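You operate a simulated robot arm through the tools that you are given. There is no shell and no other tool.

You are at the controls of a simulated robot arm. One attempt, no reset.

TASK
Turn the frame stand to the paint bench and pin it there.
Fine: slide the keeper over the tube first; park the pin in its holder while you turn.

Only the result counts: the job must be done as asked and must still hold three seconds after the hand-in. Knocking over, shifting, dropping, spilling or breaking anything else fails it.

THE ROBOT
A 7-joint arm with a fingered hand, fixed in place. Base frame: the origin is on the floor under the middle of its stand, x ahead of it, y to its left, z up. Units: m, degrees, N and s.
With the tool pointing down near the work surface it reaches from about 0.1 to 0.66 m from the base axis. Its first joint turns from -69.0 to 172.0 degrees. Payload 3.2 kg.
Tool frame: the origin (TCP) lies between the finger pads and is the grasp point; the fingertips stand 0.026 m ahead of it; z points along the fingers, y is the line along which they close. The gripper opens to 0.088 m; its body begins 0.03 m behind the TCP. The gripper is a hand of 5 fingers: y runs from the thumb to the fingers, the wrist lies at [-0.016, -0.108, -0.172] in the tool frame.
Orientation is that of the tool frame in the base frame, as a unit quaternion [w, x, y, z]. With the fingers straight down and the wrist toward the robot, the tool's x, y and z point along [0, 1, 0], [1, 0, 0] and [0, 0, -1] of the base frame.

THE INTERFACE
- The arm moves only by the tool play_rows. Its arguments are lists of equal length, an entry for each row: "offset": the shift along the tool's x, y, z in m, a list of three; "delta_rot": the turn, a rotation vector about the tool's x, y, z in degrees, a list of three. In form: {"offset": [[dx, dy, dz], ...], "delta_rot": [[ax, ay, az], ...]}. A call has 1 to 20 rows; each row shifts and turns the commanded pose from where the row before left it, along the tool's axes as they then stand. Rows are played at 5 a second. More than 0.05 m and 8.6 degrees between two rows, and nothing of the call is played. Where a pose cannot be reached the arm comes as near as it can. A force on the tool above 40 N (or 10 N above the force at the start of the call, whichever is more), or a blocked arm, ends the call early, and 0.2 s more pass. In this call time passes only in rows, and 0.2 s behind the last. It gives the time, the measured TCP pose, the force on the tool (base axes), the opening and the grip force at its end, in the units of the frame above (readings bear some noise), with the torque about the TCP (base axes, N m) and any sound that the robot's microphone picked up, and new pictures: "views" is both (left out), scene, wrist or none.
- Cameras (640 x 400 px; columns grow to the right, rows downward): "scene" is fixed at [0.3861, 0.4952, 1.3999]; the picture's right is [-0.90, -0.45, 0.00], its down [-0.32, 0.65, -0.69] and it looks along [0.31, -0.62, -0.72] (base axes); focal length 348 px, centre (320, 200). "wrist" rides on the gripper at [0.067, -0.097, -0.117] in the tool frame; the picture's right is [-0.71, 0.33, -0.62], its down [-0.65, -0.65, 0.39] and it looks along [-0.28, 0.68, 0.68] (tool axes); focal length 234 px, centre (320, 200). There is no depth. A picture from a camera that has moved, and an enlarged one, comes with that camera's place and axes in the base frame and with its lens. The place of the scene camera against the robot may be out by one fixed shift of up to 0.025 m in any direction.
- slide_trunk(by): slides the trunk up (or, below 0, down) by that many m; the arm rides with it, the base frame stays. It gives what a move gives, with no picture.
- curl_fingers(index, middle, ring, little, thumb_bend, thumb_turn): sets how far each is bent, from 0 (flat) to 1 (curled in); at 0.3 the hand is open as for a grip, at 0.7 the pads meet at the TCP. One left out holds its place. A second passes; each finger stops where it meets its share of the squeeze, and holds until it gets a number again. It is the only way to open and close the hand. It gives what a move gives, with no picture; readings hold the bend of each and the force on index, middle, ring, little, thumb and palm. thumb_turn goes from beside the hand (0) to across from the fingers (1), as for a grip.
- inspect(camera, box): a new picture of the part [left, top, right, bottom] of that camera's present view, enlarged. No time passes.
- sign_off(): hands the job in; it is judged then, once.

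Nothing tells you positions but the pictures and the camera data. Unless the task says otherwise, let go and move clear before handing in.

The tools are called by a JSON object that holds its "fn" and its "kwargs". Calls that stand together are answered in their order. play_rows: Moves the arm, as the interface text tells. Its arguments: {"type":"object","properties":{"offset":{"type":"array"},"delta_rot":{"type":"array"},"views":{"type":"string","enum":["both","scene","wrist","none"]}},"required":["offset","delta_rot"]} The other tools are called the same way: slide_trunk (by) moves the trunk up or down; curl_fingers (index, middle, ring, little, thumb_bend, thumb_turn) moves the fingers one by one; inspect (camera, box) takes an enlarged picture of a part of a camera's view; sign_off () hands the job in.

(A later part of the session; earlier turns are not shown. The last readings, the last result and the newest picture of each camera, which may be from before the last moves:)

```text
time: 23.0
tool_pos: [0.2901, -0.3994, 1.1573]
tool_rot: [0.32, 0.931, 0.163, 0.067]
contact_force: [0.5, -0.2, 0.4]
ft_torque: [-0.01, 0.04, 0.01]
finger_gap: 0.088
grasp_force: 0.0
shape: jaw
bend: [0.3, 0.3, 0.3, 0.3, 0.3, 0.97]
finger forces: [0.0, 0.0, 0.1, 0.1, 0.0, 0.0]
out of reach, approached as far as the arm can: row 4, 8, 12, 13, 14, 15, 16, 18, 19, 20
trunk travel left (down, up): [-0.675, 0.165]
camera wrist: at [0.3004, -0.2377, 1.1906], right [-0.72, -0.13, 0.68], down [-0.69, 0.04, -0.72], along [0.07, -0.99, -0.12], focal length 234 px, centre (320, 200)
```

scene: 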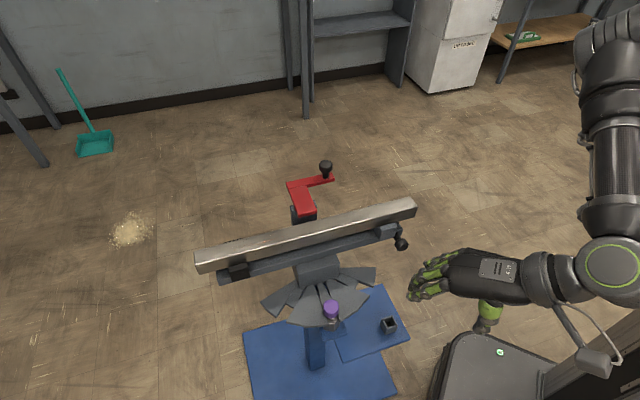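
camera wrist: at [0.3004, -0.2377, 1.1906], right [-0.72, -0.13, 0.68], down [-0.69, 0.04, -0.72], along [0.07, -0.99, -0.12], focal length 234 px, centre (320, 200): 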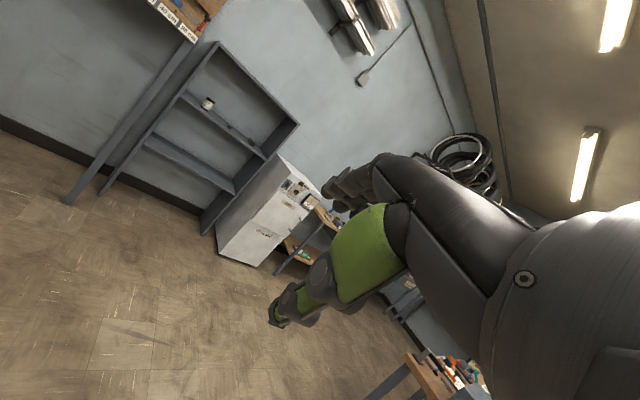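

{"fn": "play_rows", "kwargs": {"offset": [[0, 0, 0], [0, 0, 0], [0, 0, 0], [0, 0, 0], [0, 0, 0], [0, 0, 0]], "delta_rot": [[0, -5.47, 6.51], [0, -5.47, 6.51], [0, -5.47, 6.51], [0, -5.47, 6.51], [0, -5.47, 6.51], [0, -5.47, 6.51]], "views": "wrist"}}

{"fn": "inspect", "kwargs": {"camera": "wrist", "box": [180, 80, 480, 400]}}

```text
time: 24.4
tool_pos: [0.2072, -0.5091, 1.0791]
tool_rot: [0.31, 0.913, -0.25, -0.093]
contact_force: [0.0, 0.1, 0.4]
ft_torque: [0.02, 0.01, -0.01]
finger_gap: 0.088
grasp_force: 0.0
shape: jaw
bend: [0.3, 0.3, 0.3, 0.3, 0.3, 0.97]
finger forces: [0.0, 0.1, 0.0, 0.0, 0.0, 0.1]
out of reach, approached as far as the arm can: row 1, 2, 3, 4, 5, 6
trunk travel left (down, up): [-0.675, 0.165]
camera wrist: at [0.3413, -0.415, 1.1103], right [-0.54, 0.46, 0.71], down [-0.42, 0.58, -0.7], along [-0.73, -0.67, -0.11], focal length 234 px, centre (320, 200)
```

wrist: 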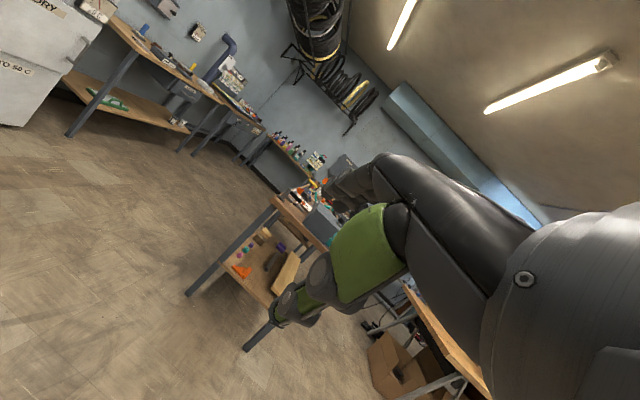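

```text
1.25 times, centred on (330, 240) of wrist
camera zoom: at [0.3413, -0.415, 1.1103], right [-0.54, 0.46, 0.71], down [-0.42, 0.58, -0.7], along [-0.73, -0.67, -0.11], focal length 293 px, centre (308, 150)
```

zoom: 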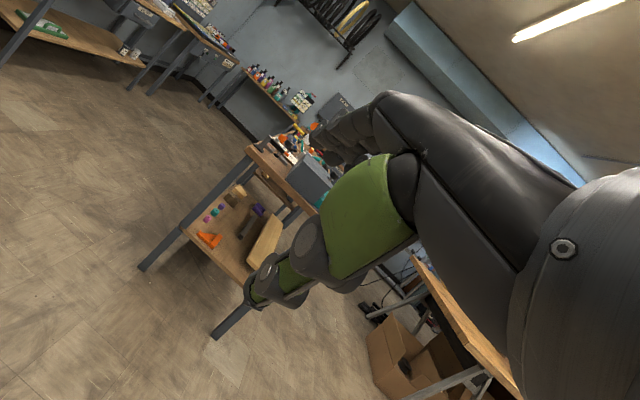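

{"fn": "inspect", "kwargs": {"camera": "wrist", "box": [60, 0, 280, 160]}}

{"fn": "inspect", "kwargs": {"camera": "wrist", "box": [240, 100, 350, 200]}}

{"fn": "inspect", "kwargs": {"camera": "wrist", "box": [180, 170, 350, 350]}}

{"fn": "inspect", "kwargs": {"camera": "wrist", "box": [350, 260, 500, 400]}}

{"fn": "inspect", "kwargs": {"camera": "wrist", "box": [190, 60, 280, 150]}}

```text
2.50 times, centred on (170, 80) of wrist
camera zoom: at [0.3413, -0.415, 1.1103], right [-0.54, 0.46, 0.71], down [-0.42, 0.58, -0.7], along [-0.73, -0.67, -0.11], focal length 585 px, centre (695, 500)
```

zoom: 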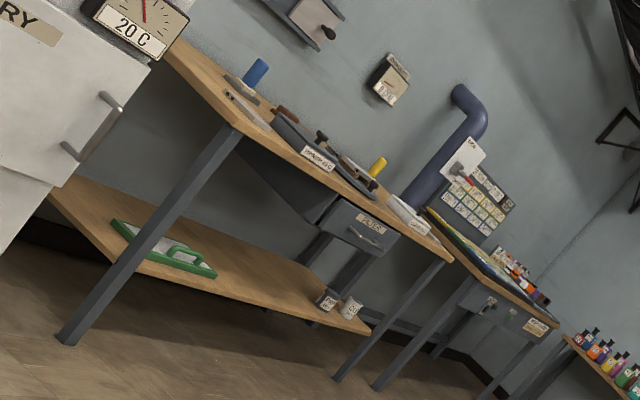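

```text
4.00 times, centred on (295, 150) of wrist
camera zoom: at [0.3413, -0.415, 1.1103], right [-0.54, 0.46, 0.71], down [-0.42, 0.58, -0.7], along [-0.73, -0.67, -0.11], focal length 937 px, centre (420, 400)
```

zoom: 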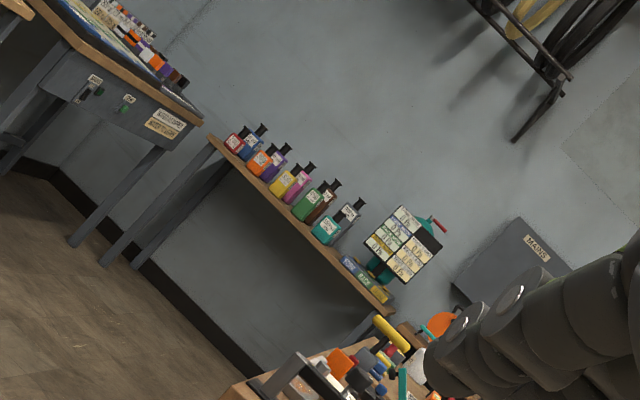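

```text
2.22 times, centred on (265, 260) of wrist
camera zoom: at [0.3413, -0.415, 1.1103], right [-0.54, 0.46, 0.71], down [-0.42, 0.58, -0.7], along [-0.73, -0.67, -0.11], focal length 520 px, centre (442, 67)
```

zoom: 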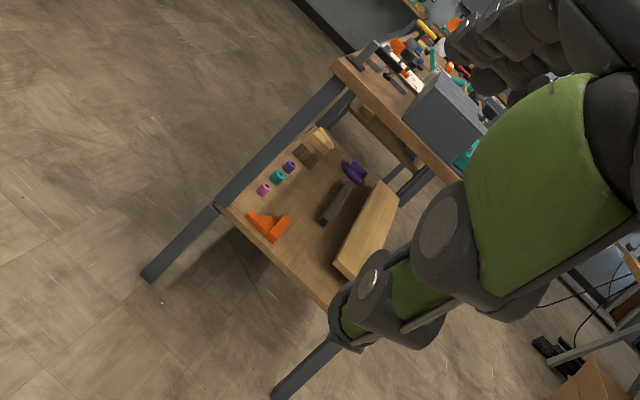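

```text
2.86 times, centred on (425, 330) of wrist
camera zoom: at [0.3413, -0.415, 1.1103], right [-0.54, 0.46, 0.71], down [-0.42, 0.58, -0.7], along [-0.73, -0.67, -0.11], focal length 669 px, centre (20, -171)
```

zoom: 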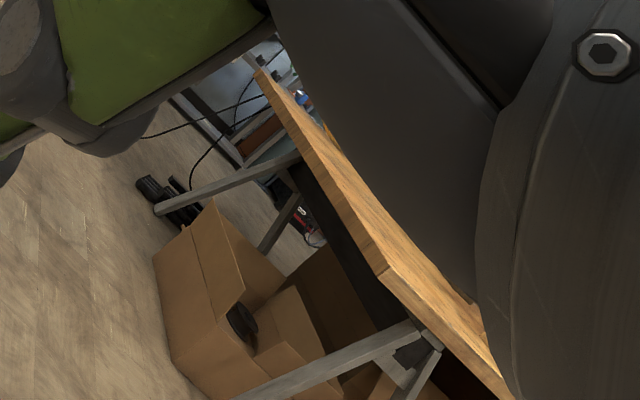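

```text
4.44 times, centred on (235, 105) of wrist
camera zoom: at [0.3413, -0.415, 1.1103], right [-0.54, 0.46, 0.71], down [-0.42, 0.58, -0.7], along [-0.73, -0.67, -0.11], focal length 1041 px, centre (698, 622)
```

zoom: 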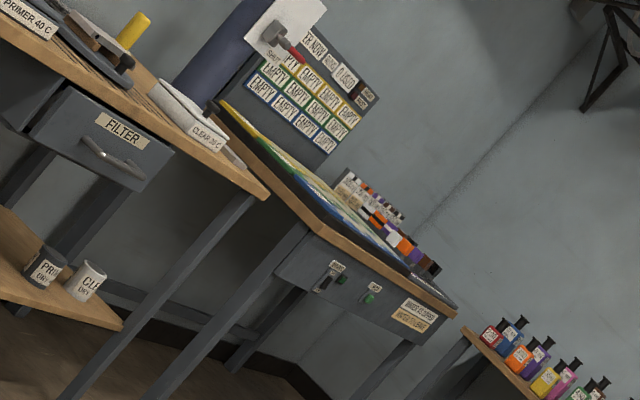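

{"fn": "inspect", "kwargs": {"camera": "wrist", "box": [215, 70, 265, 135]}}

{"fn": "inspect", "kwargs": {"camera": "wrist", "box": [215, 40, 250, 85]}}

{"fn": "inspect", "kwargs": {"camera": "wrist", "box": [265, 125, 345, 200]}}

{"fn": "inspect", "kwargs": {"camera": "wrist", "box": [130, 20, 220, 100]}}

{"fn": "inspect", "kwargs": {"camera": "wrist", "box": [270, 180, 350, 230]}}

```text
6.15 times, centred on (240, 102) of wrist
camera zoom: at [0.3413, -0.415, 1.1103], right [-0.54, 0.46, 0.71], down [-0.42, 0.58, -0.7], along [-0.73, -0.67, -0.11], focal length 1441 px, centre (812, 800)
```

zoom: 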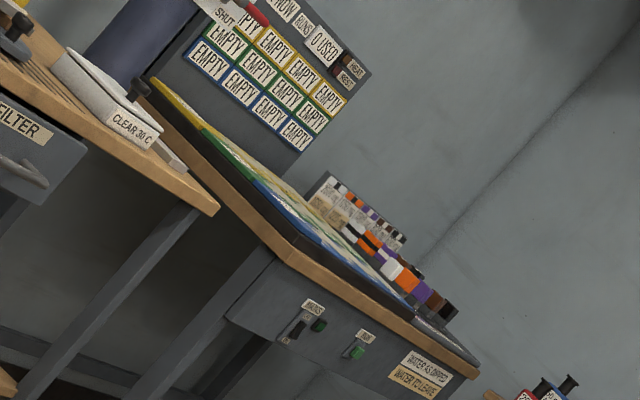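

```text
8.89 times, centred on (232, 62) of wrist
camera zoom: at [0.3413, -0.415, 1.1103], right [-0.54, 0.46, 0.71], down [-0.42, 0.58, -0.7], along [-0.73, -0.67, -0.11], focal length 2082 px, centre (1098, 1422)
```

zoom: 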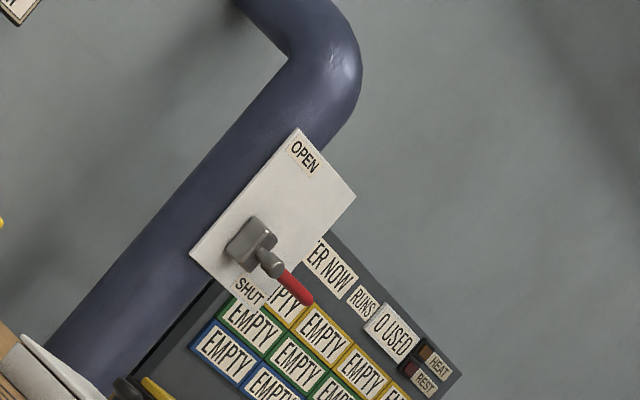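

```text
5.33 times, centred on (305, 162) of wrist
camera zoom: at [0.3413, -0.415, 1.1103], right [-0.54, 0.46, 0.71], down [-0.42, 0.58, -0.7], along [-0.73, -0.67, -0.11], focal length 1249 px, centre (400, 400)
```

zoom: 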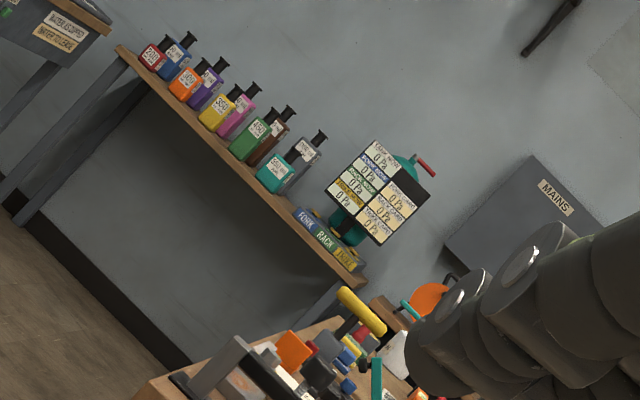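

```text
5.00 times, centred on (175, 60) of wrist
camera zoom: at [0.3413, -0.415, 1.1103], right [-0.54, 0.46, 0.71], down [-0.42, 0.58, -0.7], along [-0.73, -0.67, -0.11], focal length 1171 px, centre (1045, 900)
```

zoom: 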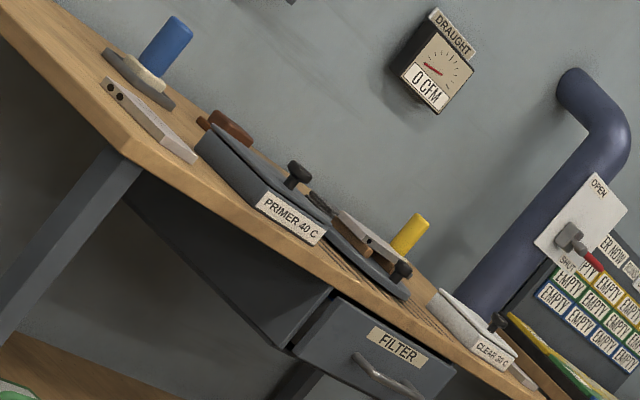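

```text
8.00 times, centred on (310, 205) of wrist
camera zoom: at [0.3413, -0.415, 1.1103], right [-0.54, 0.46, 0.71], down [-0.42, 0.58, -0.7], along [-0.73, -0.67, -0.11], focal length 1873 px, centre (400, 160)
```

zoom: 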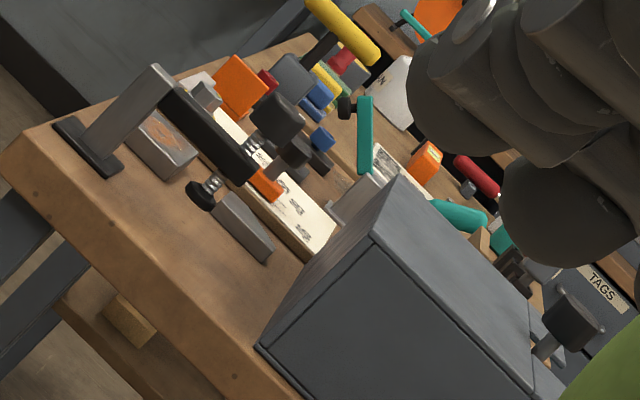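

The bench beside the DRY oven (primer, clear, filter, draught gauge) is the paint bench, centred near (0.0,-3.1). That puts it at about -100° from the stand. Next I'll check the keeper side of the stand from the right for any direction marks.

{"fn": "play_rows", "kwargs": {"offset": [[0, 0, 0], [0, 0, 0], [0, 0, 0], [0, 0, 0], [0, 0, 0], [0, 0, 0], [0, 0, 0], [0, 0, 0], [0, 0, 0], [0, 0, 0], [0, 0, 0], [0, 0, 0], [0, 0, 0], [0, 0, 0], [0, 0, 0], [0, 0, 0], [0, 0, 0], [0, 0, 0]], "delta_rot": [[-0.1, 5.2, -6.7], [-0.1, 5.2, -6.7], [-0.1, 5.2, -6.7], [-0.1, 5.2, -6.7], [-0.1, 5.2, -6.7], [-0.1, 5.2, -6.7], [-0.1, 5.2, -6.7], [-0.1, 5.2, -6.7], [-0.1, 5.2, -6.7], [-0.1, 5.2, -6.7], [-0.1, 5.2, -6.7], [-0.1, 5.2, -6.7], [-0.1, 5.2, -6.7], [-0.1, 5.2, -6.7], [-0.1, 5.2, -6.7], [-0.1, 5.2, -6.7], [-0.1, 5.2, -6.7], [-0.1, 5.2, -6.7]], "views": "wrist"}}

```text
time: 28.2
tool_pos: [0.3188, -0.2975, 1.2036]
tool_rot: [0.202, 0.578, 0.75, 0.251]
contact_force: [-1.1, 0.0, -0.5]
ft_torque: [-0.01, -0.01, 0.04]
finger_gap: 0.0879
grasp_force: 0.2
shape: jaw
bend: [0.3, 0.3, 0.3, 0.3, 0.3, 0.97]
finger forces: [0.0, 0.0, 0.0, 0.1, 0.0, 0.0]
out of reach, approached as far as the arm can: row 4, 5, 9, 10, 11, 12, 13, 14, 15, 16, 17, 18
trunk travel left (down, up): [-0.675, 0.165]
camera wrist: at [0.1577, -0.2698, 1.2364], right [0.06, -0.7, 0.71], down [-0.11, -0.71, -0.7], along [0.99, -0.04, -0.12], focal length 234 px, centre (320, 200)
```

wrist: 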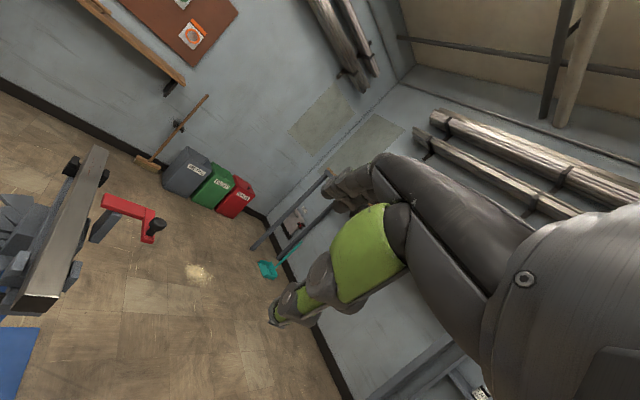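

{"fn": "play_rows", "kwargs": {"offset": [[-0.005, -0.0114, 0.0467], [-0.005, -0.0114, 0.0467], [-0.005, -0.0114, 0.0467], [-0.005, -0.0114, 0.0467], [-0.005, -0.0114, 0.0467], [0, 0, 0], [0, 0, 0], [0, 0, 0], [0, 0, 0], [0, 0, 0]], "delta_rot": [[0, 0, 0], [0, 0, 0], [0, 0, 0], [0, 0, 0], [0, 0, 0], [0, 5.2, -6.7], [0, 5.2, -6.7], [0, 5.2, -6.7], [0, 5.2, -6.7], [0, 5.2, -6.7]], "views": "wrist"}}

```text
time: 30.4
tool_pos: [0.3041, -0.1978, 1.1498]
tool_rot: [0.16, 0.467, 0.825, 0.275]
contact_force: [0.9, -1.2, -0.3]
ft_torque: [0.03, 0.03, 0.01]
finger_gap: 0.088
grasp_force: 0.1
shape: jaw
bend: [0.3, 0.3, 0.3, 0.3, 0.3, 0.97]
finger forces: [0.1, 0.0, 0.0, 0.0, 0.0, 0.0]
out of reach, approached as far as the arm can: row 1, 2, 3, 4, 5, 6, 7, 8, 9, 10
trunk travel left (down, up): [-0.675, 0.165]
camera wrist: at [0.1416, -0.2164, 1.1842], right [0.26, -0.66, 0.7], down [0.09, -0.71, -0.7], along [0.96, 0.25, -0.13], focal length 234 px, centre (320, 200)
```

wrist: 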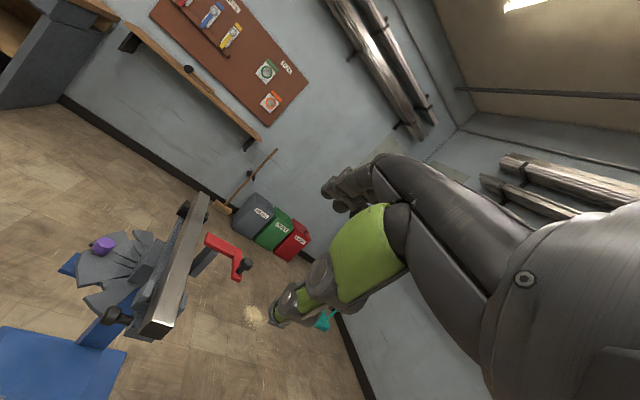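

{"fn": "inspect", "kwargs": {"camera": "wrist", "box": [50, 180, 270, 360]}}

{"fn": "inspect", "kwargs": {"camera": "wrist", "box": [160, 180, 270, 300]}}

{"fn": "inspect", "kwargs": {"camera": "wrist", "box": [140, 0, 320, 120]}}

{"fn": "inspect", "kwargs": {"camera": "wrist", "box": [50, 220, 170, 350]}}

```text
2.22 times, centred on (160, 270) of wrist
camera zoom: at [0.1416, -0.2164, 1.1842], right [0.26, -0.66, 0.7], down [0.09, -0.71, -0.7], along [0.96, 0.25, -0.13], focal length 520 px, centre (676, 44)
```

zoom: 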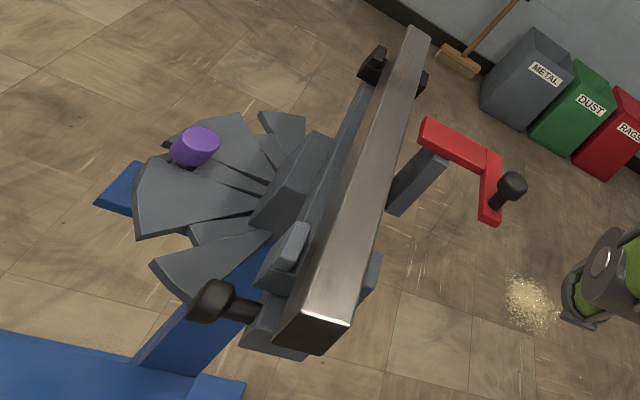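

```text
3.33 times, centred on (215, 240) of wrist
camera zoom: at [0.1416, -0.2164, 1.1842], right [0.26, -0.66, 0.7], down [0.09, -0.71, -0.7], along [0.96, 0.25, -0.13], focal length 781 px, centre (670, 67)
```

zoom: 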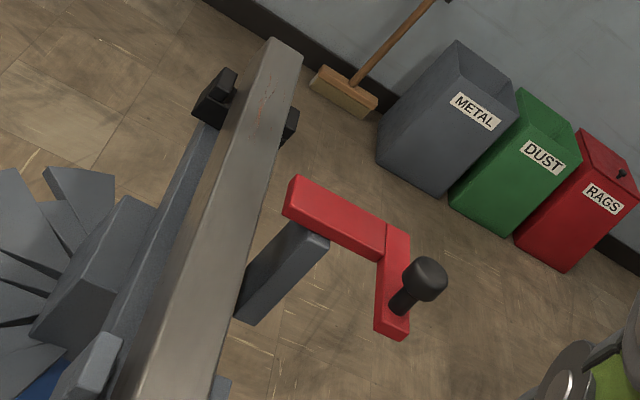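

```text
3.33 times, centred on (230, 60) of wrist
camera zoom: at [0.1416, -0.2164, 1.1842], right [0.26, -0.66, 0.7], down [0.09, -0.71, -0.7], along [0.96, 0.25, -0.13], focal length 781 px, centre (620, 667)
```

zoom: 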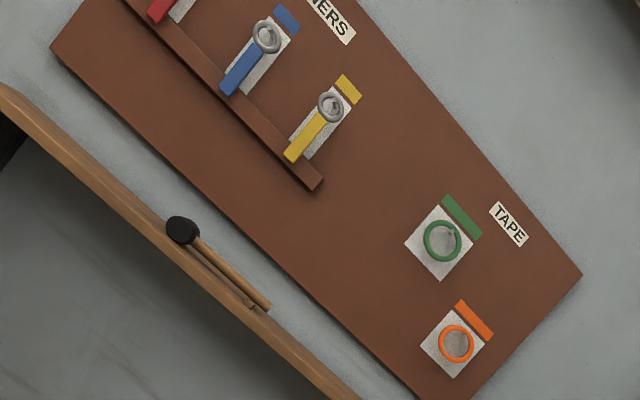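

```text
3.08 times, centred on (110, 285) of wrist
camera zoom: at [0.1416, -0.2164, 1.1842], right [0.26, -0.66, 0.7], down [0.09, -0.71, -0.7], along [0.96, 0.25, -0.13], focal length 720 px, centre (966, -62)
```

zoom: 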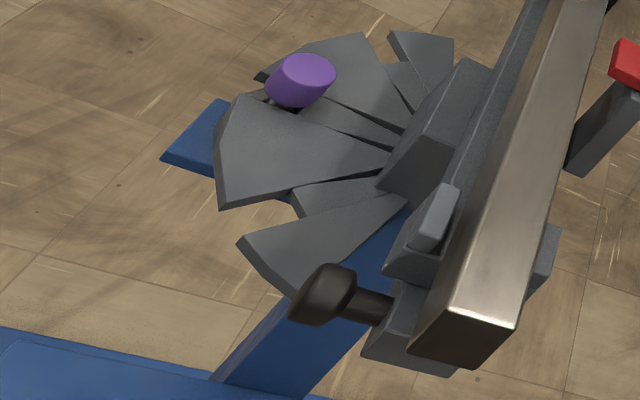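

The post, turntable and pin bracket are all visible from here. I'll zoom further on the fan, beam end and block to check for letters or marks.

{"fn": "inspect", "kwargs": {"camera": "wrist", "box": [70, 225, 150, 315]}}

{"fn": "inspect", "kwargs": {"camera": "wrist", "box": [100, 290, 180, 345]}}

{"fn": "inspect", "kwargs": {"camera": "wrist", "box": [180, 210, 250, 280]}}

{"fn": "inspect", "kwargs": {"camera": "scene", "box": [285, 285, 345, 330]}}

{"fn": "inspect", "kwargs": {"camera": "scene", "box": [255, 255, 315, 310]}}

{"fn": "inspect", "kwargs": {"camera": "scene", "box": [330, 255, 390, 310]}}

{"fn": "inspect", "kwargs": {"camera": "scene", "box": [240, 310, 420, 400]}}

```text
4.44 times, centred on (110, 270) of wrist
camera zoom: at [0.1416, -0.2164, 1.1842], right [0.26, -0.66, 0.7], down [0.09, -0.71, -0.7], along [0.96, 0.25, -0.13], focal length 1041 px, centre (1253, -111)
```

zoom: 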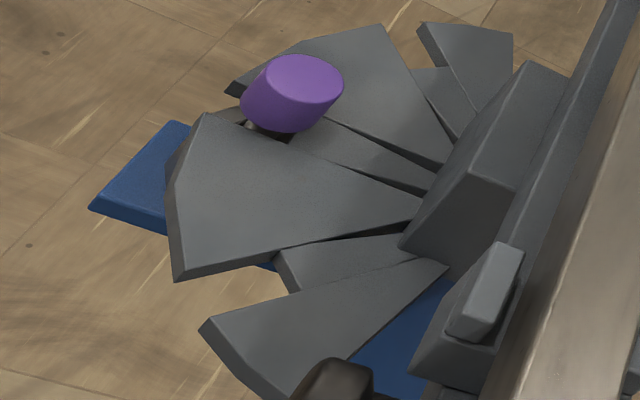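

```text
7.27 times, centred on (140, 318) of wrist
camera zoom: at [0.1416, -0.2164, 1.1842], right [0.26, -0.66, 0.7], down [0.09, -0.71, -0.7], along [0.96, 0.25, -0.13], focal length 1703 px, centre (1629, -654)
```

zoom: 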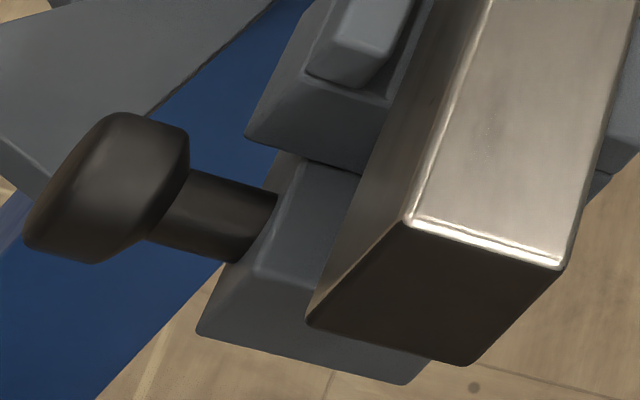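

```text
5.71 times, centred on (215, 245) of wrist
camera zoom: at [0.1416, -0.2164, 1.1842], right [0.26, -0.66, 0.7], down [0.09, -0.71, -0.7], along [0.96, 0.25, -0.13], focal length 1338 px, centre (920, -57)
```

zoom: 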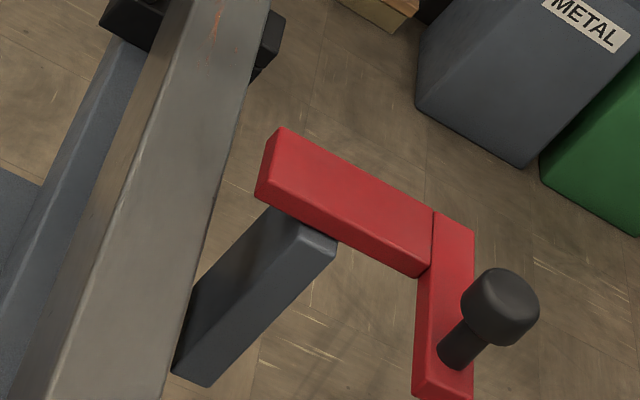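

```text
8.89 times, centred on (315, 308) of scene
camera zoom: at [0.3861, 0.4952, 1.3999], right [-0.9, -0.45, 0.0], down [-0.32, 0.65, -0.69], along [0.31, -0.62, -0.72], focal length 3094 px, centre (364, -756)
```

zoom: 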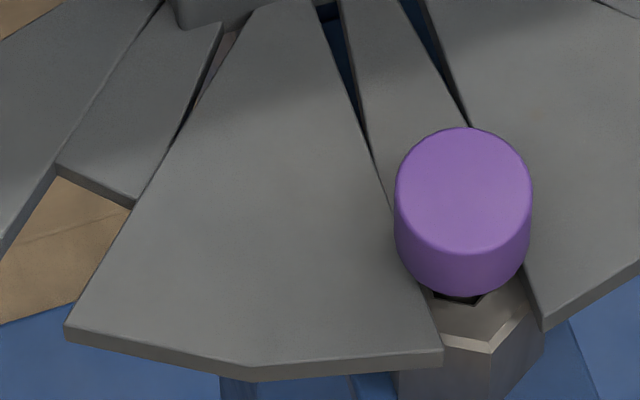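

```text
7.27 times, centred on (285, 282) of scene
camera zoom: at [0.3861, 0.4952, 1.3999], right [-0.9, -0.45, 0.0], down [-0.32, 0.65, -0.69], along [0.31, -0.62, -0.72], focal length 2531 px, centre (574, -400)
```

zoom: 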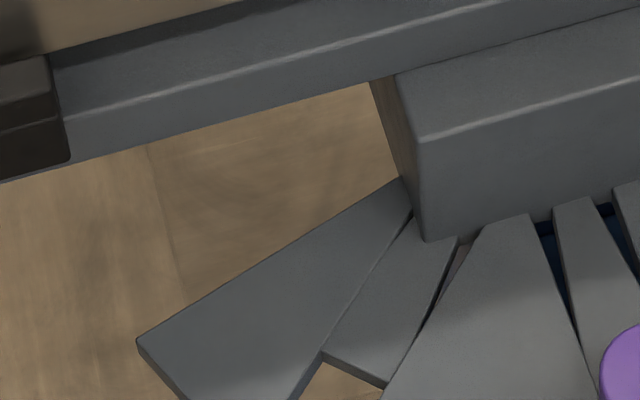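

```text
7.27 times, centred on (360, 282) of scene
camera zoom: at [0.3861, 0.4952, 1.3999], right [-0.9, -0.45, 0.0], down [-0.32, 0.65, -0.69], along [0.31, -0.62, -0.72], focal length 2531 px, centre (29, -400)
```

zoom: 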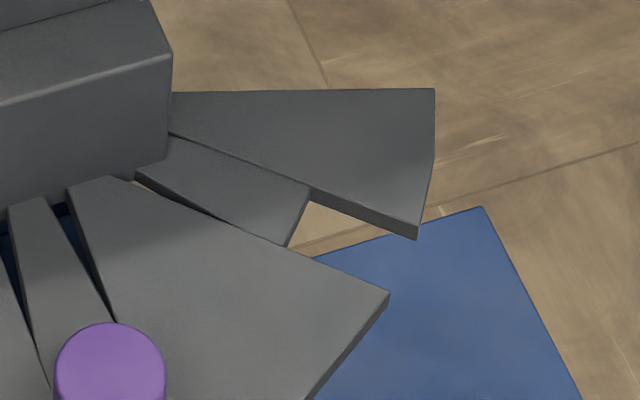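

```text
3.56 times, centred on (330, 355) of scene
camera zoom: at [0.3861, 0.4952, 1.3999], right [-0.9, -0.45, 0.0], down [-0.32, 0.65, -0.69], along [0.31, -0.62, -0.72], focal length 1237 px, centre (284, -351)
```

zoom: 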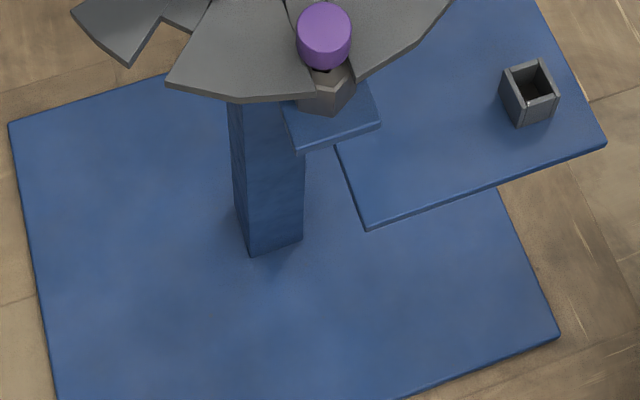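

There are no marks on the stand, so I need to understand how its stops relate to the room. I'll swing the arm left and back to see what lies behind the robot.

{"fn": "play_rows", "kwargs": {"offset": [[0.045, 0.005, 0], [0.045, 0.005, 0], [0.045, 0.005, 0], [0.045, 0.005, 0], [0.045, 0.005, 0], [0.045, 0.005, 0], [0.045, 0.005, 0], [0.045, 0.005, 0], [0.045, 0.005, 0], [0.045, 0.005, 0], [0, 0, 0], [0, 0, 0], [0, 0, 0], [0, 0, 0], [0, 0, 0], [0, 0, 0], [0, 0, 0], [0, 0, 0]], "delta_rot": [[0, 0, 0], [0, 0, 0], [0, 0, 0], [0, 0, 0], [0, 0, 0], [0, 0, 0], [0, 0, 0], [0, 0, 0], [0, 0, 0], [0, 0, 0], [0, 4.95, -6.9], [0, 4.95, -6.9], [0, 4.95, -6.9], [0, 4.95, -6.9], [0, 4.95, -6.9], [0, 4.95, -6.9], [0, 4.95, -6.9], [0, 4.95, -6.9]], "views": "wrist"}}

```text
time: 31.6
tool_pos: [0.221, -0.0204, 1.2128]
tool_rot: [0.173, 0.462, 0.828, 0.267]
contact_force: [3.5, -41.8, -11.2]
ft_torque: [1.43, -1.66, 7.01]
finger_gap: 0.088
grasp_force: 0.0
shape: jaw
bend: [0.3, 0.3, 0.3, 0.3, 0.3, 0.97]
finger forces: [0.1, 0.0, 0.1, 0.0, 0.0, 0.1]
out of reach, approached as far as the arm can: row 1, 2, 3, 4
trunk travel left (down, up): [-0.675, 0.165]
stopped in row 6: the force on the tool passed its limit at 248 N (the readings are from after the stop); the commanded pose is now the measured one
camera wrist: at [0.0582, -0.0375, 1.244], right [0.25, -0.64, 0.73], down [0.1, -0.73, -0.68], along [0.96, 0.24, -0.12], focal length 234 px, centre (320, 200)
```

wrist: 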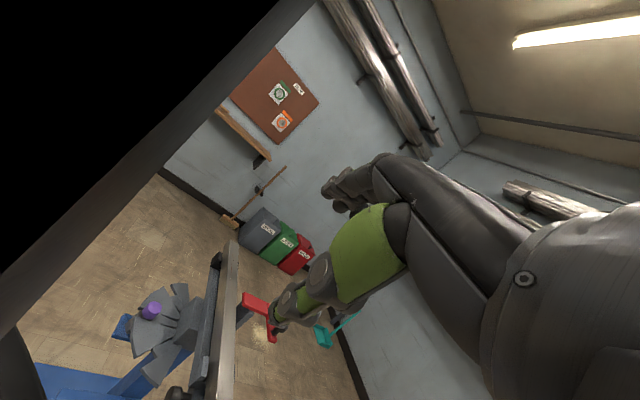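

The hand bumped the robot's own column (no stand or object contact). I'm backing away gently to the front.

{"fn": "play_rows", "kwargs": {"offset": [[-0.02, 0.012, 0.009], [-0.02, 0.015, 0.012], [-0.02, 0.02, 0.015], [-0.02, 0.02, 0.015]], "delta_rot": [[0, 0, 0], [0, 0, 0], [0, 0, 0], [0, 0, 0]], "views": "both"}}

```text
time: 32.6
tool_pos: [0.3341, -0.0445, 1.2132]
tool_rot: [0.172, 0.463, 0.828, 0.266]
contact_force: [0.1, 1.1, 0.0]
ft_torque: [0.03, 0.02, 0.03]
finger_gap: 0.0879
grasp_force: 0.0
shape: jaw
bend: [0.3, 0.3, 0.3, 0.3, 0.3, 0.97]
finger forces: [0.0, 0.0, 0.0, 0.0, 0.1, 0.0]
trunk travel left (down, up): [-0.675, 0.165]
camera wrist: at [0.1726, -0.0622, 1.2456], right [0.25, -0.64, 0.72], down [0.1, -0.73, -0.68], along [0.96, 0.24, -0.12], focal length 234 px, centre (320, 200)
```

scene: 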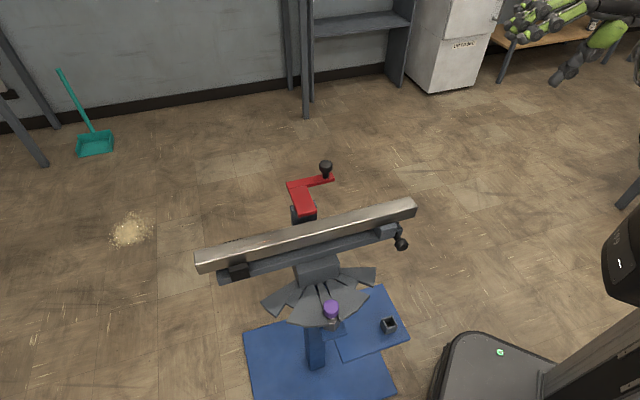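
wrist: 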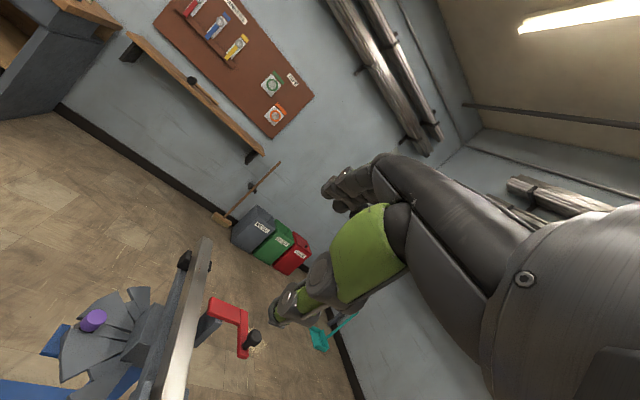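

{"fn": "play_rows", "kwargs": {"offset": [[0.035, 0.0215, 0.0161], [0.035, 0.0215, 0.0161], [0.035, 0.0215, 0.0161], [0.035, 0.0215, 0.0161], [0.035, 0.0215, 0.0161], [0.035, 0.0215, 0.0161], [0.035, 0.0215, 0.0161], [0.035, 0.0215, 0.0161], [0, 0, 0], [0, 0, 0], [0, 0, 0], [0, 0, 0], [0, 0, 0], [0, 0, 0], [0, 0, 0]], "delta_rot": [[0, 0, 0], [0, 0, 0], [0, 0, 0], [0, 0, 0], [0, 0, 0], [0, 0, 0], [0, 0, 0], [0, 0, 0], [0, 5.1, -6.8], [0, 5.1, -6.8], [0, 5.1, -6.8], [0, 5.1, -6.8], [0, 5.1, -6.8], [0, 5.1, -6.8], [0, 5.1, -6.8]], "views": "wrist"}}

```text
time: 35.8
tool_pos: [0.3717, 0.3056, 1.2047]
tool_rot: [0.045, 0.088, 0.949, 0.301]
contact_force: [0.7, -0.1, 0.6]
ft_torque: [0.02, -0.01, 0.03]
finger_gap: 0.0879
grasp_force: 0.1
shape: jaw
bend: [0.3, 0.3, 0.3, 0.3, 0.3, 0.97]
finger forces: [0.0, 0.1, 0.0, 0.0, 0.1, 0.0]
out of reach, approached as far as the arm can: row 14, 15
trunk travel left (down, up): [-0.675, 0.165]
camera wrist: at [0.2757, 0.1751, 1.2417], right [0.65, -0.22, 0.72], down [0.6, -0.43, -0.67], along [0.46, 0.87, -0.15], focal length 234 px, centre (320, 200)
```

wrist: 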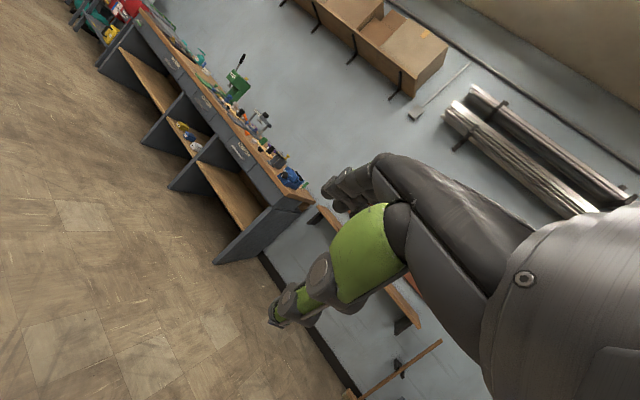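

{"fn": "play_rows", "kwargs": {"offset": [[0.0433, 0.0117, 0.0083], [0.0433, 0.0117, 0.0083], [0.0433, 0.0117, 0.0083], [0.0433, 0.0117, 0.0083], [0.0433, 0.0117, 0.0083], [0.0433, 0.0117, 0.0083], [0.0433, 0.0117, 0.0083], [0, 0, 0], [0, 0, 0], [0, 0, 0], [0, 0, 0], [0, 0, 0], [0, 0, 0], [0, 0, 0]], "delta_rot": [[0, 0, 0], [0, 0, 0], [0, 0, 0], [0, 0, 0], [0, 0, 0], [0, 0, 0], [0, 0, 0], [0, 4.9, -6.94], [0, 4.9, -6.94], [0, 4.9, -6.94], [0, 4.9, -6.94], [0, 4.9, -6.94], [0, 4.9, -6.94], [0, 4.9, -6.94]], "views": "wrist"}}

{"fn": "inspect", "kwargs": {"camera": "wrist", "box": [0, 0, 330, 206]}}

```text
time: 38.8
tool_pos: [-0.0608, 0.2654, 1.1369]
tool_rot: [-0.109, -0.38, 0.878, 0.27]
contact_force: [0.4, -0.8, -0.4]
ft_torque: [-0.01, 0.02, 0.0]
finger_gap: 0.0879
grasp_force: 0.0
shape: jaw
bend: [0.3, 0.3, 0.3, 0.3, 0.3, 0.97]
finger forces: [0.0, 0.1, 0.1, 0.0, 0.0, 0.0]
out of reach, approached as far as the arm can: row 7, 9, 10, 11, 12, 13, 14
trunk travel left (down, up): [-0.675, 0.165]
camera wrist: at [0.0004, 0.1157, 1.1796], right [0.53, 0.46, 0.71], down [0.69, 0.26, -0.68], along [-0.49, 0.85, -0.18], focal length 234 px, centre (320, 200)
```

wrist: 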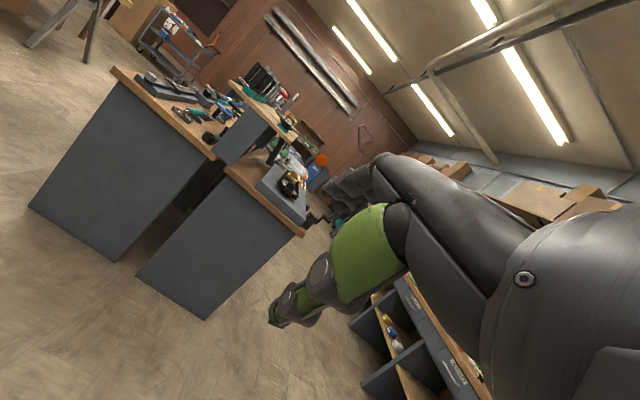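

```text
1.94 times, centred on (165, 103) of wrist
camera zoom: at [0.0004, 0.1157, 1.1796], right [0.53, 0.46, 0.71], down [0.69, 0.26, -0.68], along [-0.49, 0.85, -0.18], focal length 454 px, centre (621, 388)
```

zoom: 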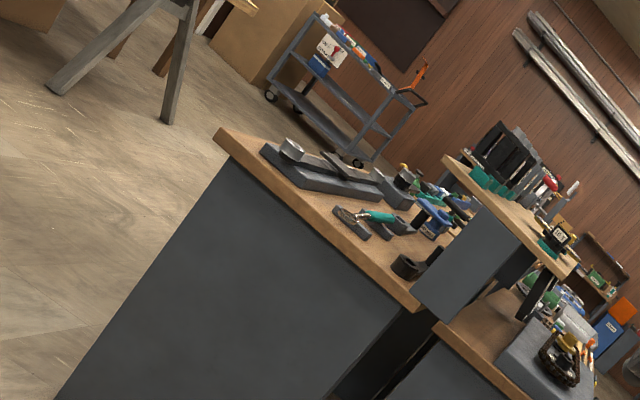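

Workbenches also stand behind on the left, so the benches around don't tell the stops apart. I'll return to the front and take a low view of the keeper side of the stand, the one side I haven't seen well.

{"fn": "play_rows", "kwargs": {"offset": [[-0.0313, -0.0188, -0.0199], [-0.0313, -0.0188, -0.0199], [-0.0313, -0.0188, -0.0199], [-0.0313, -0.0188, -0.0199], [-0.0313, -0.0188, -0.0199], [-0.0313, -0.0188, -0.0199], [-0.0313, -0.0188, -0.0199], [-0.0313, -0.0188, -0.0199], [-0.0313, -0.0188, -0.0199], [-0.0313, -0.0188, -0.0199], [0, 0, 0], [0, 0, 0], [0, 0, 0], [0, 0, 0], [0, 0, 0], [0, 0, 0], [0, 0, 0]], "delta_rot": [[0, 0, 0], [0, 0, 0], [0, 0, 0], [0, 0, 0], [0, 0, 0], [0, 0, 0], [0, 0, 0], [0, 0, 0], [0, 0, 0], [0, 0, 0], [0, -4.75, 7.05], [0, -4.75, 7.05], [0, -4.75, 7.05], [0, -4.75, 7.05], [0, -4.75, 7.05], [0, -4.75, 7.05], [0, -4.75, 7.05]], "views": "none"}}

```text
time: 40.2
tool_pos: [-0.0116, 0.2053, 1.1806]
tool_rot: [-0.109, -0.384, 0.878, 0.264]
contact_force: [1.9, 3.4, 1.9]
ft_torque: [-0.54, -0.05, 0.55]
finger_gap: 0.0883
grasp_force: 0.0
shape: jaw
bend: [0.3, 0.3, 0.3, 0.3, 0.3, 0.97]
finger forces: [0.0, 0.0, 0.0, 0.1, 0.0, 0.0]
out of reach, approached as far as the arm can: row 1, 2, 3, 4, 5, 6
trunk travel left (down, up): [-0.675, 0.165]
stopped in row 6: the force on the tool passed its limit at 112 N (the readings are from after the stop); the commanded pose is now the measured one
```

{"fn": "play_rows", "kwargs": {"offset": [[-0.0355, 0.0194, 0.013], [-0.0355, 0.0194, 0.013], [-0.0355, 0.0194, 0.013]], "delta_rot": [[0, 0, 0], [0, 0, 0], [0, 0, 0]], "views": "scene"}}

```text
time: 41.0
tool_pos: [-0.0537, 0.2566, 1.1686]
tool_rot: [-0.108, -0.379, 0.88, 0.265]
contact_force: [0.4, 0.5, 0.7]
ft_torque: [0.01, 0.0, -0.01]
finger_gap: 0.0877
grasp_force: 0.0
shape: jaw
bend: [0.3, 0.3, 0.3, 0.3, 0.3, 0.97]
finger forces: [0.0, 0.0, 0.0, 0.0, 0.0, 0.0]
out of reach, approached as far as the arm can: row 1, 2, 3
trunk travel left (down, up): [-0.675, 0.165]
```

scene: 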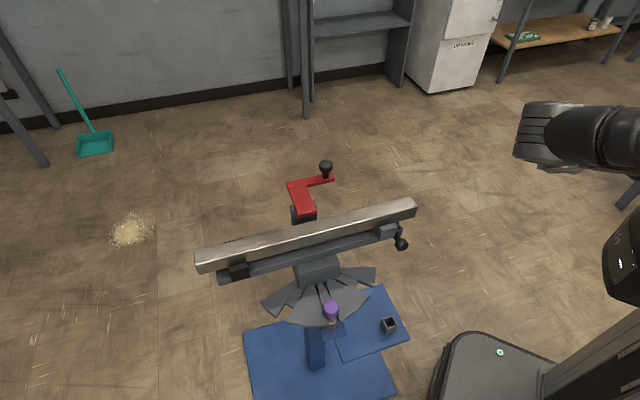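

{"fn": "play_rows", "kwargs": {"offset": [[0, 0, 0], [0, 0, 0], [0, 0, 0], [0, 0, 0], [0, 0, 0], [0, 0, 0]], "delta_rot": [[0, -4.75, 7.05], [0, -4.75, 7.05], [0, -4.75, 7.05], [0, -4.75, 7.05], [0, -4.75, 7.05], [0, -4.75, 7.05]], "views": "scene"}}

```text
time: 42.3
tool_pos: [0.0215, 0.2928, 1.132]
tool_rot: [0.018, 0.089, 0.966, 0.24]
contact_force: [0.2, -0.6, 0.5]
ft_torque: [0.03, -0.01, 0.01]
finger_gap: 0.088
grasp_force: 0.1
shape: jaw
bend: [0.3, 0.3, 0.3, 0.3, 0.3, 0.97]
finger forces: [0.0, 0.0, 0.0, 0.0, 0.1, 0.1]
trunk travel left (down, up): [-0.675, 0.165]
stopped in row 6: the arm was blocked; the commanded pose is now the measured one
```

scene: 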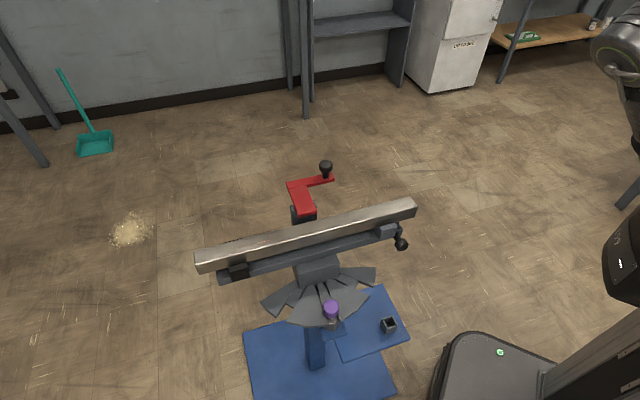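

{"fn": "play_rows", "kwargs": {"offset": [[-0.0348, 0.0195, 0.0034], [-0.0348, 0.0195, 0.0034], [-0.0348, 0.0195, 0.0034], [-0.0348, 0.0195, 0.0034], [-0.0348, 0.0195, 0.0034], [-0.0348, 0.0195, 0.0034], [-0.0348, 0.0195, 0.0034], [-0.0348, 0.0195, 0.0034]], "delta_rot": [[0, 0, 0], [0, 0, 0], [0, 0, 0], [0, 0, 0], [0, 0, 0], [0, 0, 0], [0, 0, 0], [0, 0, 0]], "views": "both"}}

```text
time: 44.1
tool_pos: [0.3245, 0.3909, 1.18]
tool_rot: [0.019, 0.09, 0.966, 0.24]
contact_force: [0.4, 0.4, -0.2]
ft_torque: [-0.02, 0.01, 0.02]
finger_gap: 0.0879
grasp_force: 0.1
shape: jaw
bend: [0.3, 0.3, 0.3, 0.3, 0.3, 0.97]
finger forces: [0.1, 0.1, 0.1, 0.0, 0.0, 0.0]
trunk travel left (down, up): [-0.675, 0.165]
camera wrist: at [0.2333, 0.2629, 1.2371], right [0.7, -0.13, 0.7], down [0.56, -0.51, -0.65], along [0.44, 0.85, -0.28], focal length 234 px, centre (320, 200)
```

scene: 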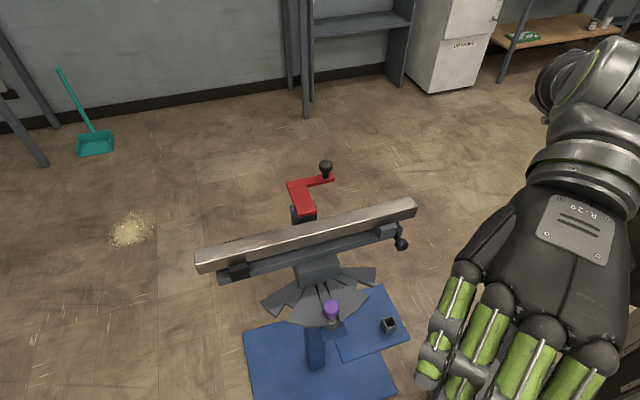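
wrist: 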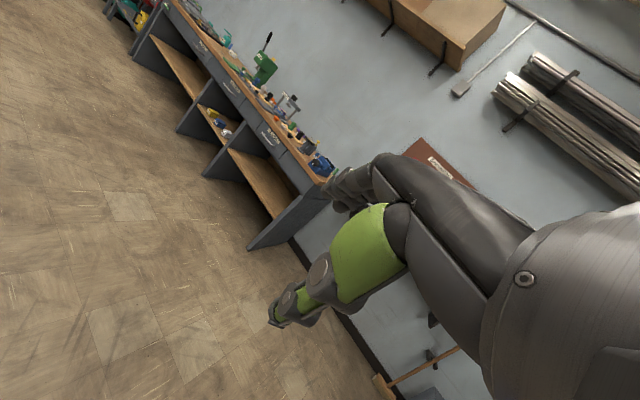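

{"fn": "play_rows", "kwargs": {"offset": [[-0.0181, -0.0375, -0.02], [-0.0181, -0.0375, -0.02], [-0.0181, -0.0375, -0.02], [-0.0181, -0.0375, -0.02], [-0.0181, -0.0375, -0.02], [-0.0181, -0.0375, -0.02], [-0.0181, -0.0375, -0.02], [-0.0181, -0.0375, -0.02], [-0.0181, -0.0375, -0.02], [-0.0181, -0.0375, -0.02], [-0.0181, -0.0375, -0.02], [-0.0181, -0.0375, -0.02]], "delta_rot": [[0, 0, 0], [0, 0, 0], [0, 0, 0], [0, 0, 0], [0, 0, 0], [0, 0, 0], [0, 0, 0], [0, 0, 0], [0, 0, 0], [0, 0, 0], [0, 0, 0], [0, 0, 0]], "views": "both"}}

```text
time: 46.7
tool_pos: [0.2784, 0.0279, 1.2234]
tool_rot: [0.018, 0.092, 0.966, 0.24]
contact_force: [-0.1, 0.8, 0.5]
ft_torque: [-0.02, 0.0, -0.03]
finger_gap: 0.088
grasp_force: 0.0
shape: jaw
bend: [0.3, 0.3, 0.3, 0.3, 0.3, 0.97]
finger forces: [0.0, 0.1, 0.0, 0.0, 0.0, 0.0]
out of reach, approached as far as the arm can: row 5, 6, 7, 8, 9, 10, 11, 12
trunk travel left (down, up): [-0.675, 0.165]
camera wrist: at [0.1871, -0.0974, 1.2816], right [0.7, -0.13, 0.7], down [0.56, -0.51, -0.66], along [0.44, 0.85, -0.28], focal length 234 px, centre (320, 200)
```

scene: 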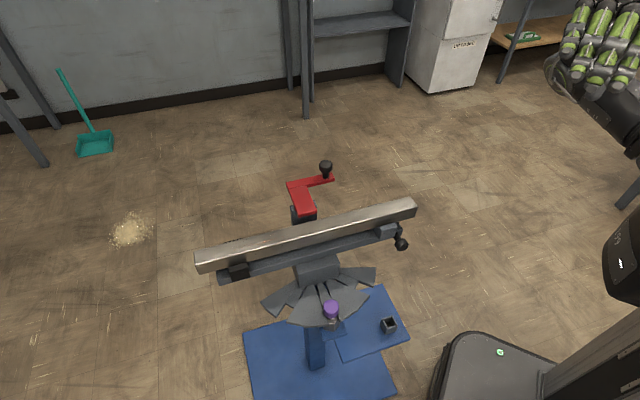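
wrist: 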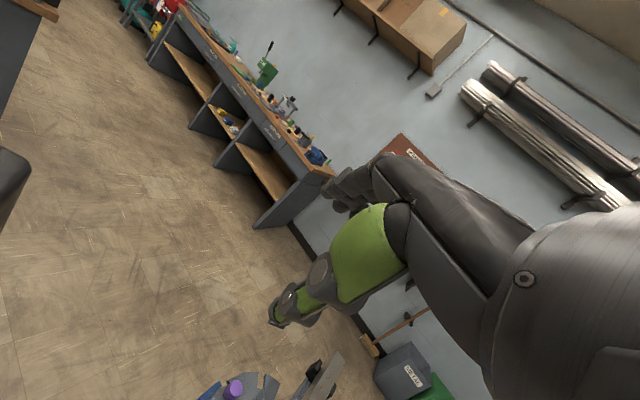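

{"fn": "play_rows", "kwargs": {"offset": [[0, 0, 0], [0, 0, 0], [0, 0, 0], [0, 0, 0], [0, 0, 0], [0, 0, 0], [0, 0, 0], [-0.033, -0.01325, 0.032], [-0.033, -0.01325, 0.032], [-0.033, -0.01325, 0.032], [-0.033, -0.01325, 0.032], [-0.033, -0.01325, 0.032], [-0.033, -0.01325, 0.032], [-0.033, -0.01325, 0.032], [-0.033, -0.01325, 0.032], [-0.033, -0.01325, 0.032]], "delta_rot": [[7, 0, 0], [7, 0, 0], [7, 0, 0], [7, 0, 0], [0, 0, 6.7], [0, 0, 6.7], [0, 0, 6.7], [0, 0, 0], [0, 0, 0], [0, 0, 0], [0, 0, 0], [0, 0, 0], [0, 0, 0], [0, 0, 0], [0, 0, 0], [0, 0, 0]], "views": "both"}}

```text
time: 50.1
tool_pos: [0.3607, -0.0443, 1.0181]
tool_rot: [-0.004, 0.264, 0.965, 0.0]
contact_force: [0.5, 0.1, 0.5]
ft_torque: [0.0, -0.03, -0.03]
finger_gap: 0.0881
grasp_force: 0.1
shape: jaw
bend: [0.3, 0.3, 0.3, 0.3, 0.3, 0.97]
finger forces: [0.0, 0.1, 0.0, 0.0, 0.0, 0.1]
out of reach, approached as far as the arm can: row 11, 12, 13, 14, 15, 16
trunk travel left (down, up): [-0.675, 0.165]
camera wrist: at [0.2548, -0.0943, 1.1368], right [0.78, -0.07, 0.62], down [0.22, -0.89, -0.39], along [0.58, 0.44, -0.68], focal length 234 px, centre (320, 200)
```

scene: 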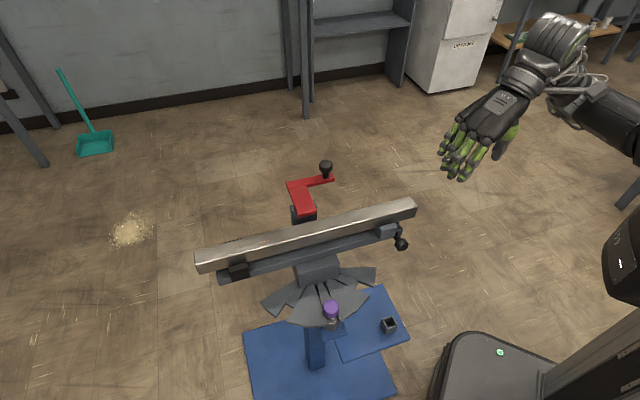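
wrist: 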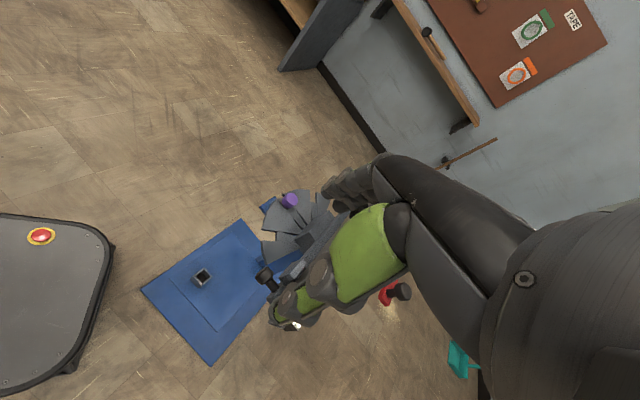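

I can't get round to the keeper side, so I'll decide from layout. The pin holder, the pin bracket and the handle stay clear only if the stand turns counter-clockwise, which points the tube's handle end at the paint bench on the right. I'll go with that. The first job is the keeper, so I'm turning the hand to yaw -45° and moving above its knob.

{"fn": "play_rows", "kwargs": {"offset": [[0, 0, -0.01], [0, 0, -0.01], [0, 0, -0.01], [0, 0, -0.01], [0, 0, -0.01], [0, 0, -0.01], [0, 0, -0.01], [0, 0, -0.01], [0, 0, 0], [0, 0, 0], [0, 0, 0], [0, 0, 0], [0, 0, 0]], "delta_rot": [[0, 0, 8], [0, 0, 8], [0, 0, 8], [0, 0, 8], [0, 0, 8], [0, 0, 8], [0, 0, 8], [0, 0, 8], [0, 0, 8], [0, 0, 8], [0, 0, 8], [0, 0, 8], [0, 0, 8]], "views": "none"}}

```text
time: 52.9
tool_pos: [0.3597, -0.0436, 1.1006]
tool_rot: [-0.002, 0.923, 0.385, -0.003]
contact_force: [0.3, 0.3, -0.3]
ft_torque: [-0.04, 0.01, 0.0]
finger_gap: 0.0878
grasp_force: 0.1
shape: jaw
bend: [0.3, 0.3, 0.3, 0.3, 0.3, 0.97]
finger forces: [0.0, 0.0, 0.1, 0.0, 0.1, 0.1]
trunk travel left (down, up): [-0.675, 0.165]
```

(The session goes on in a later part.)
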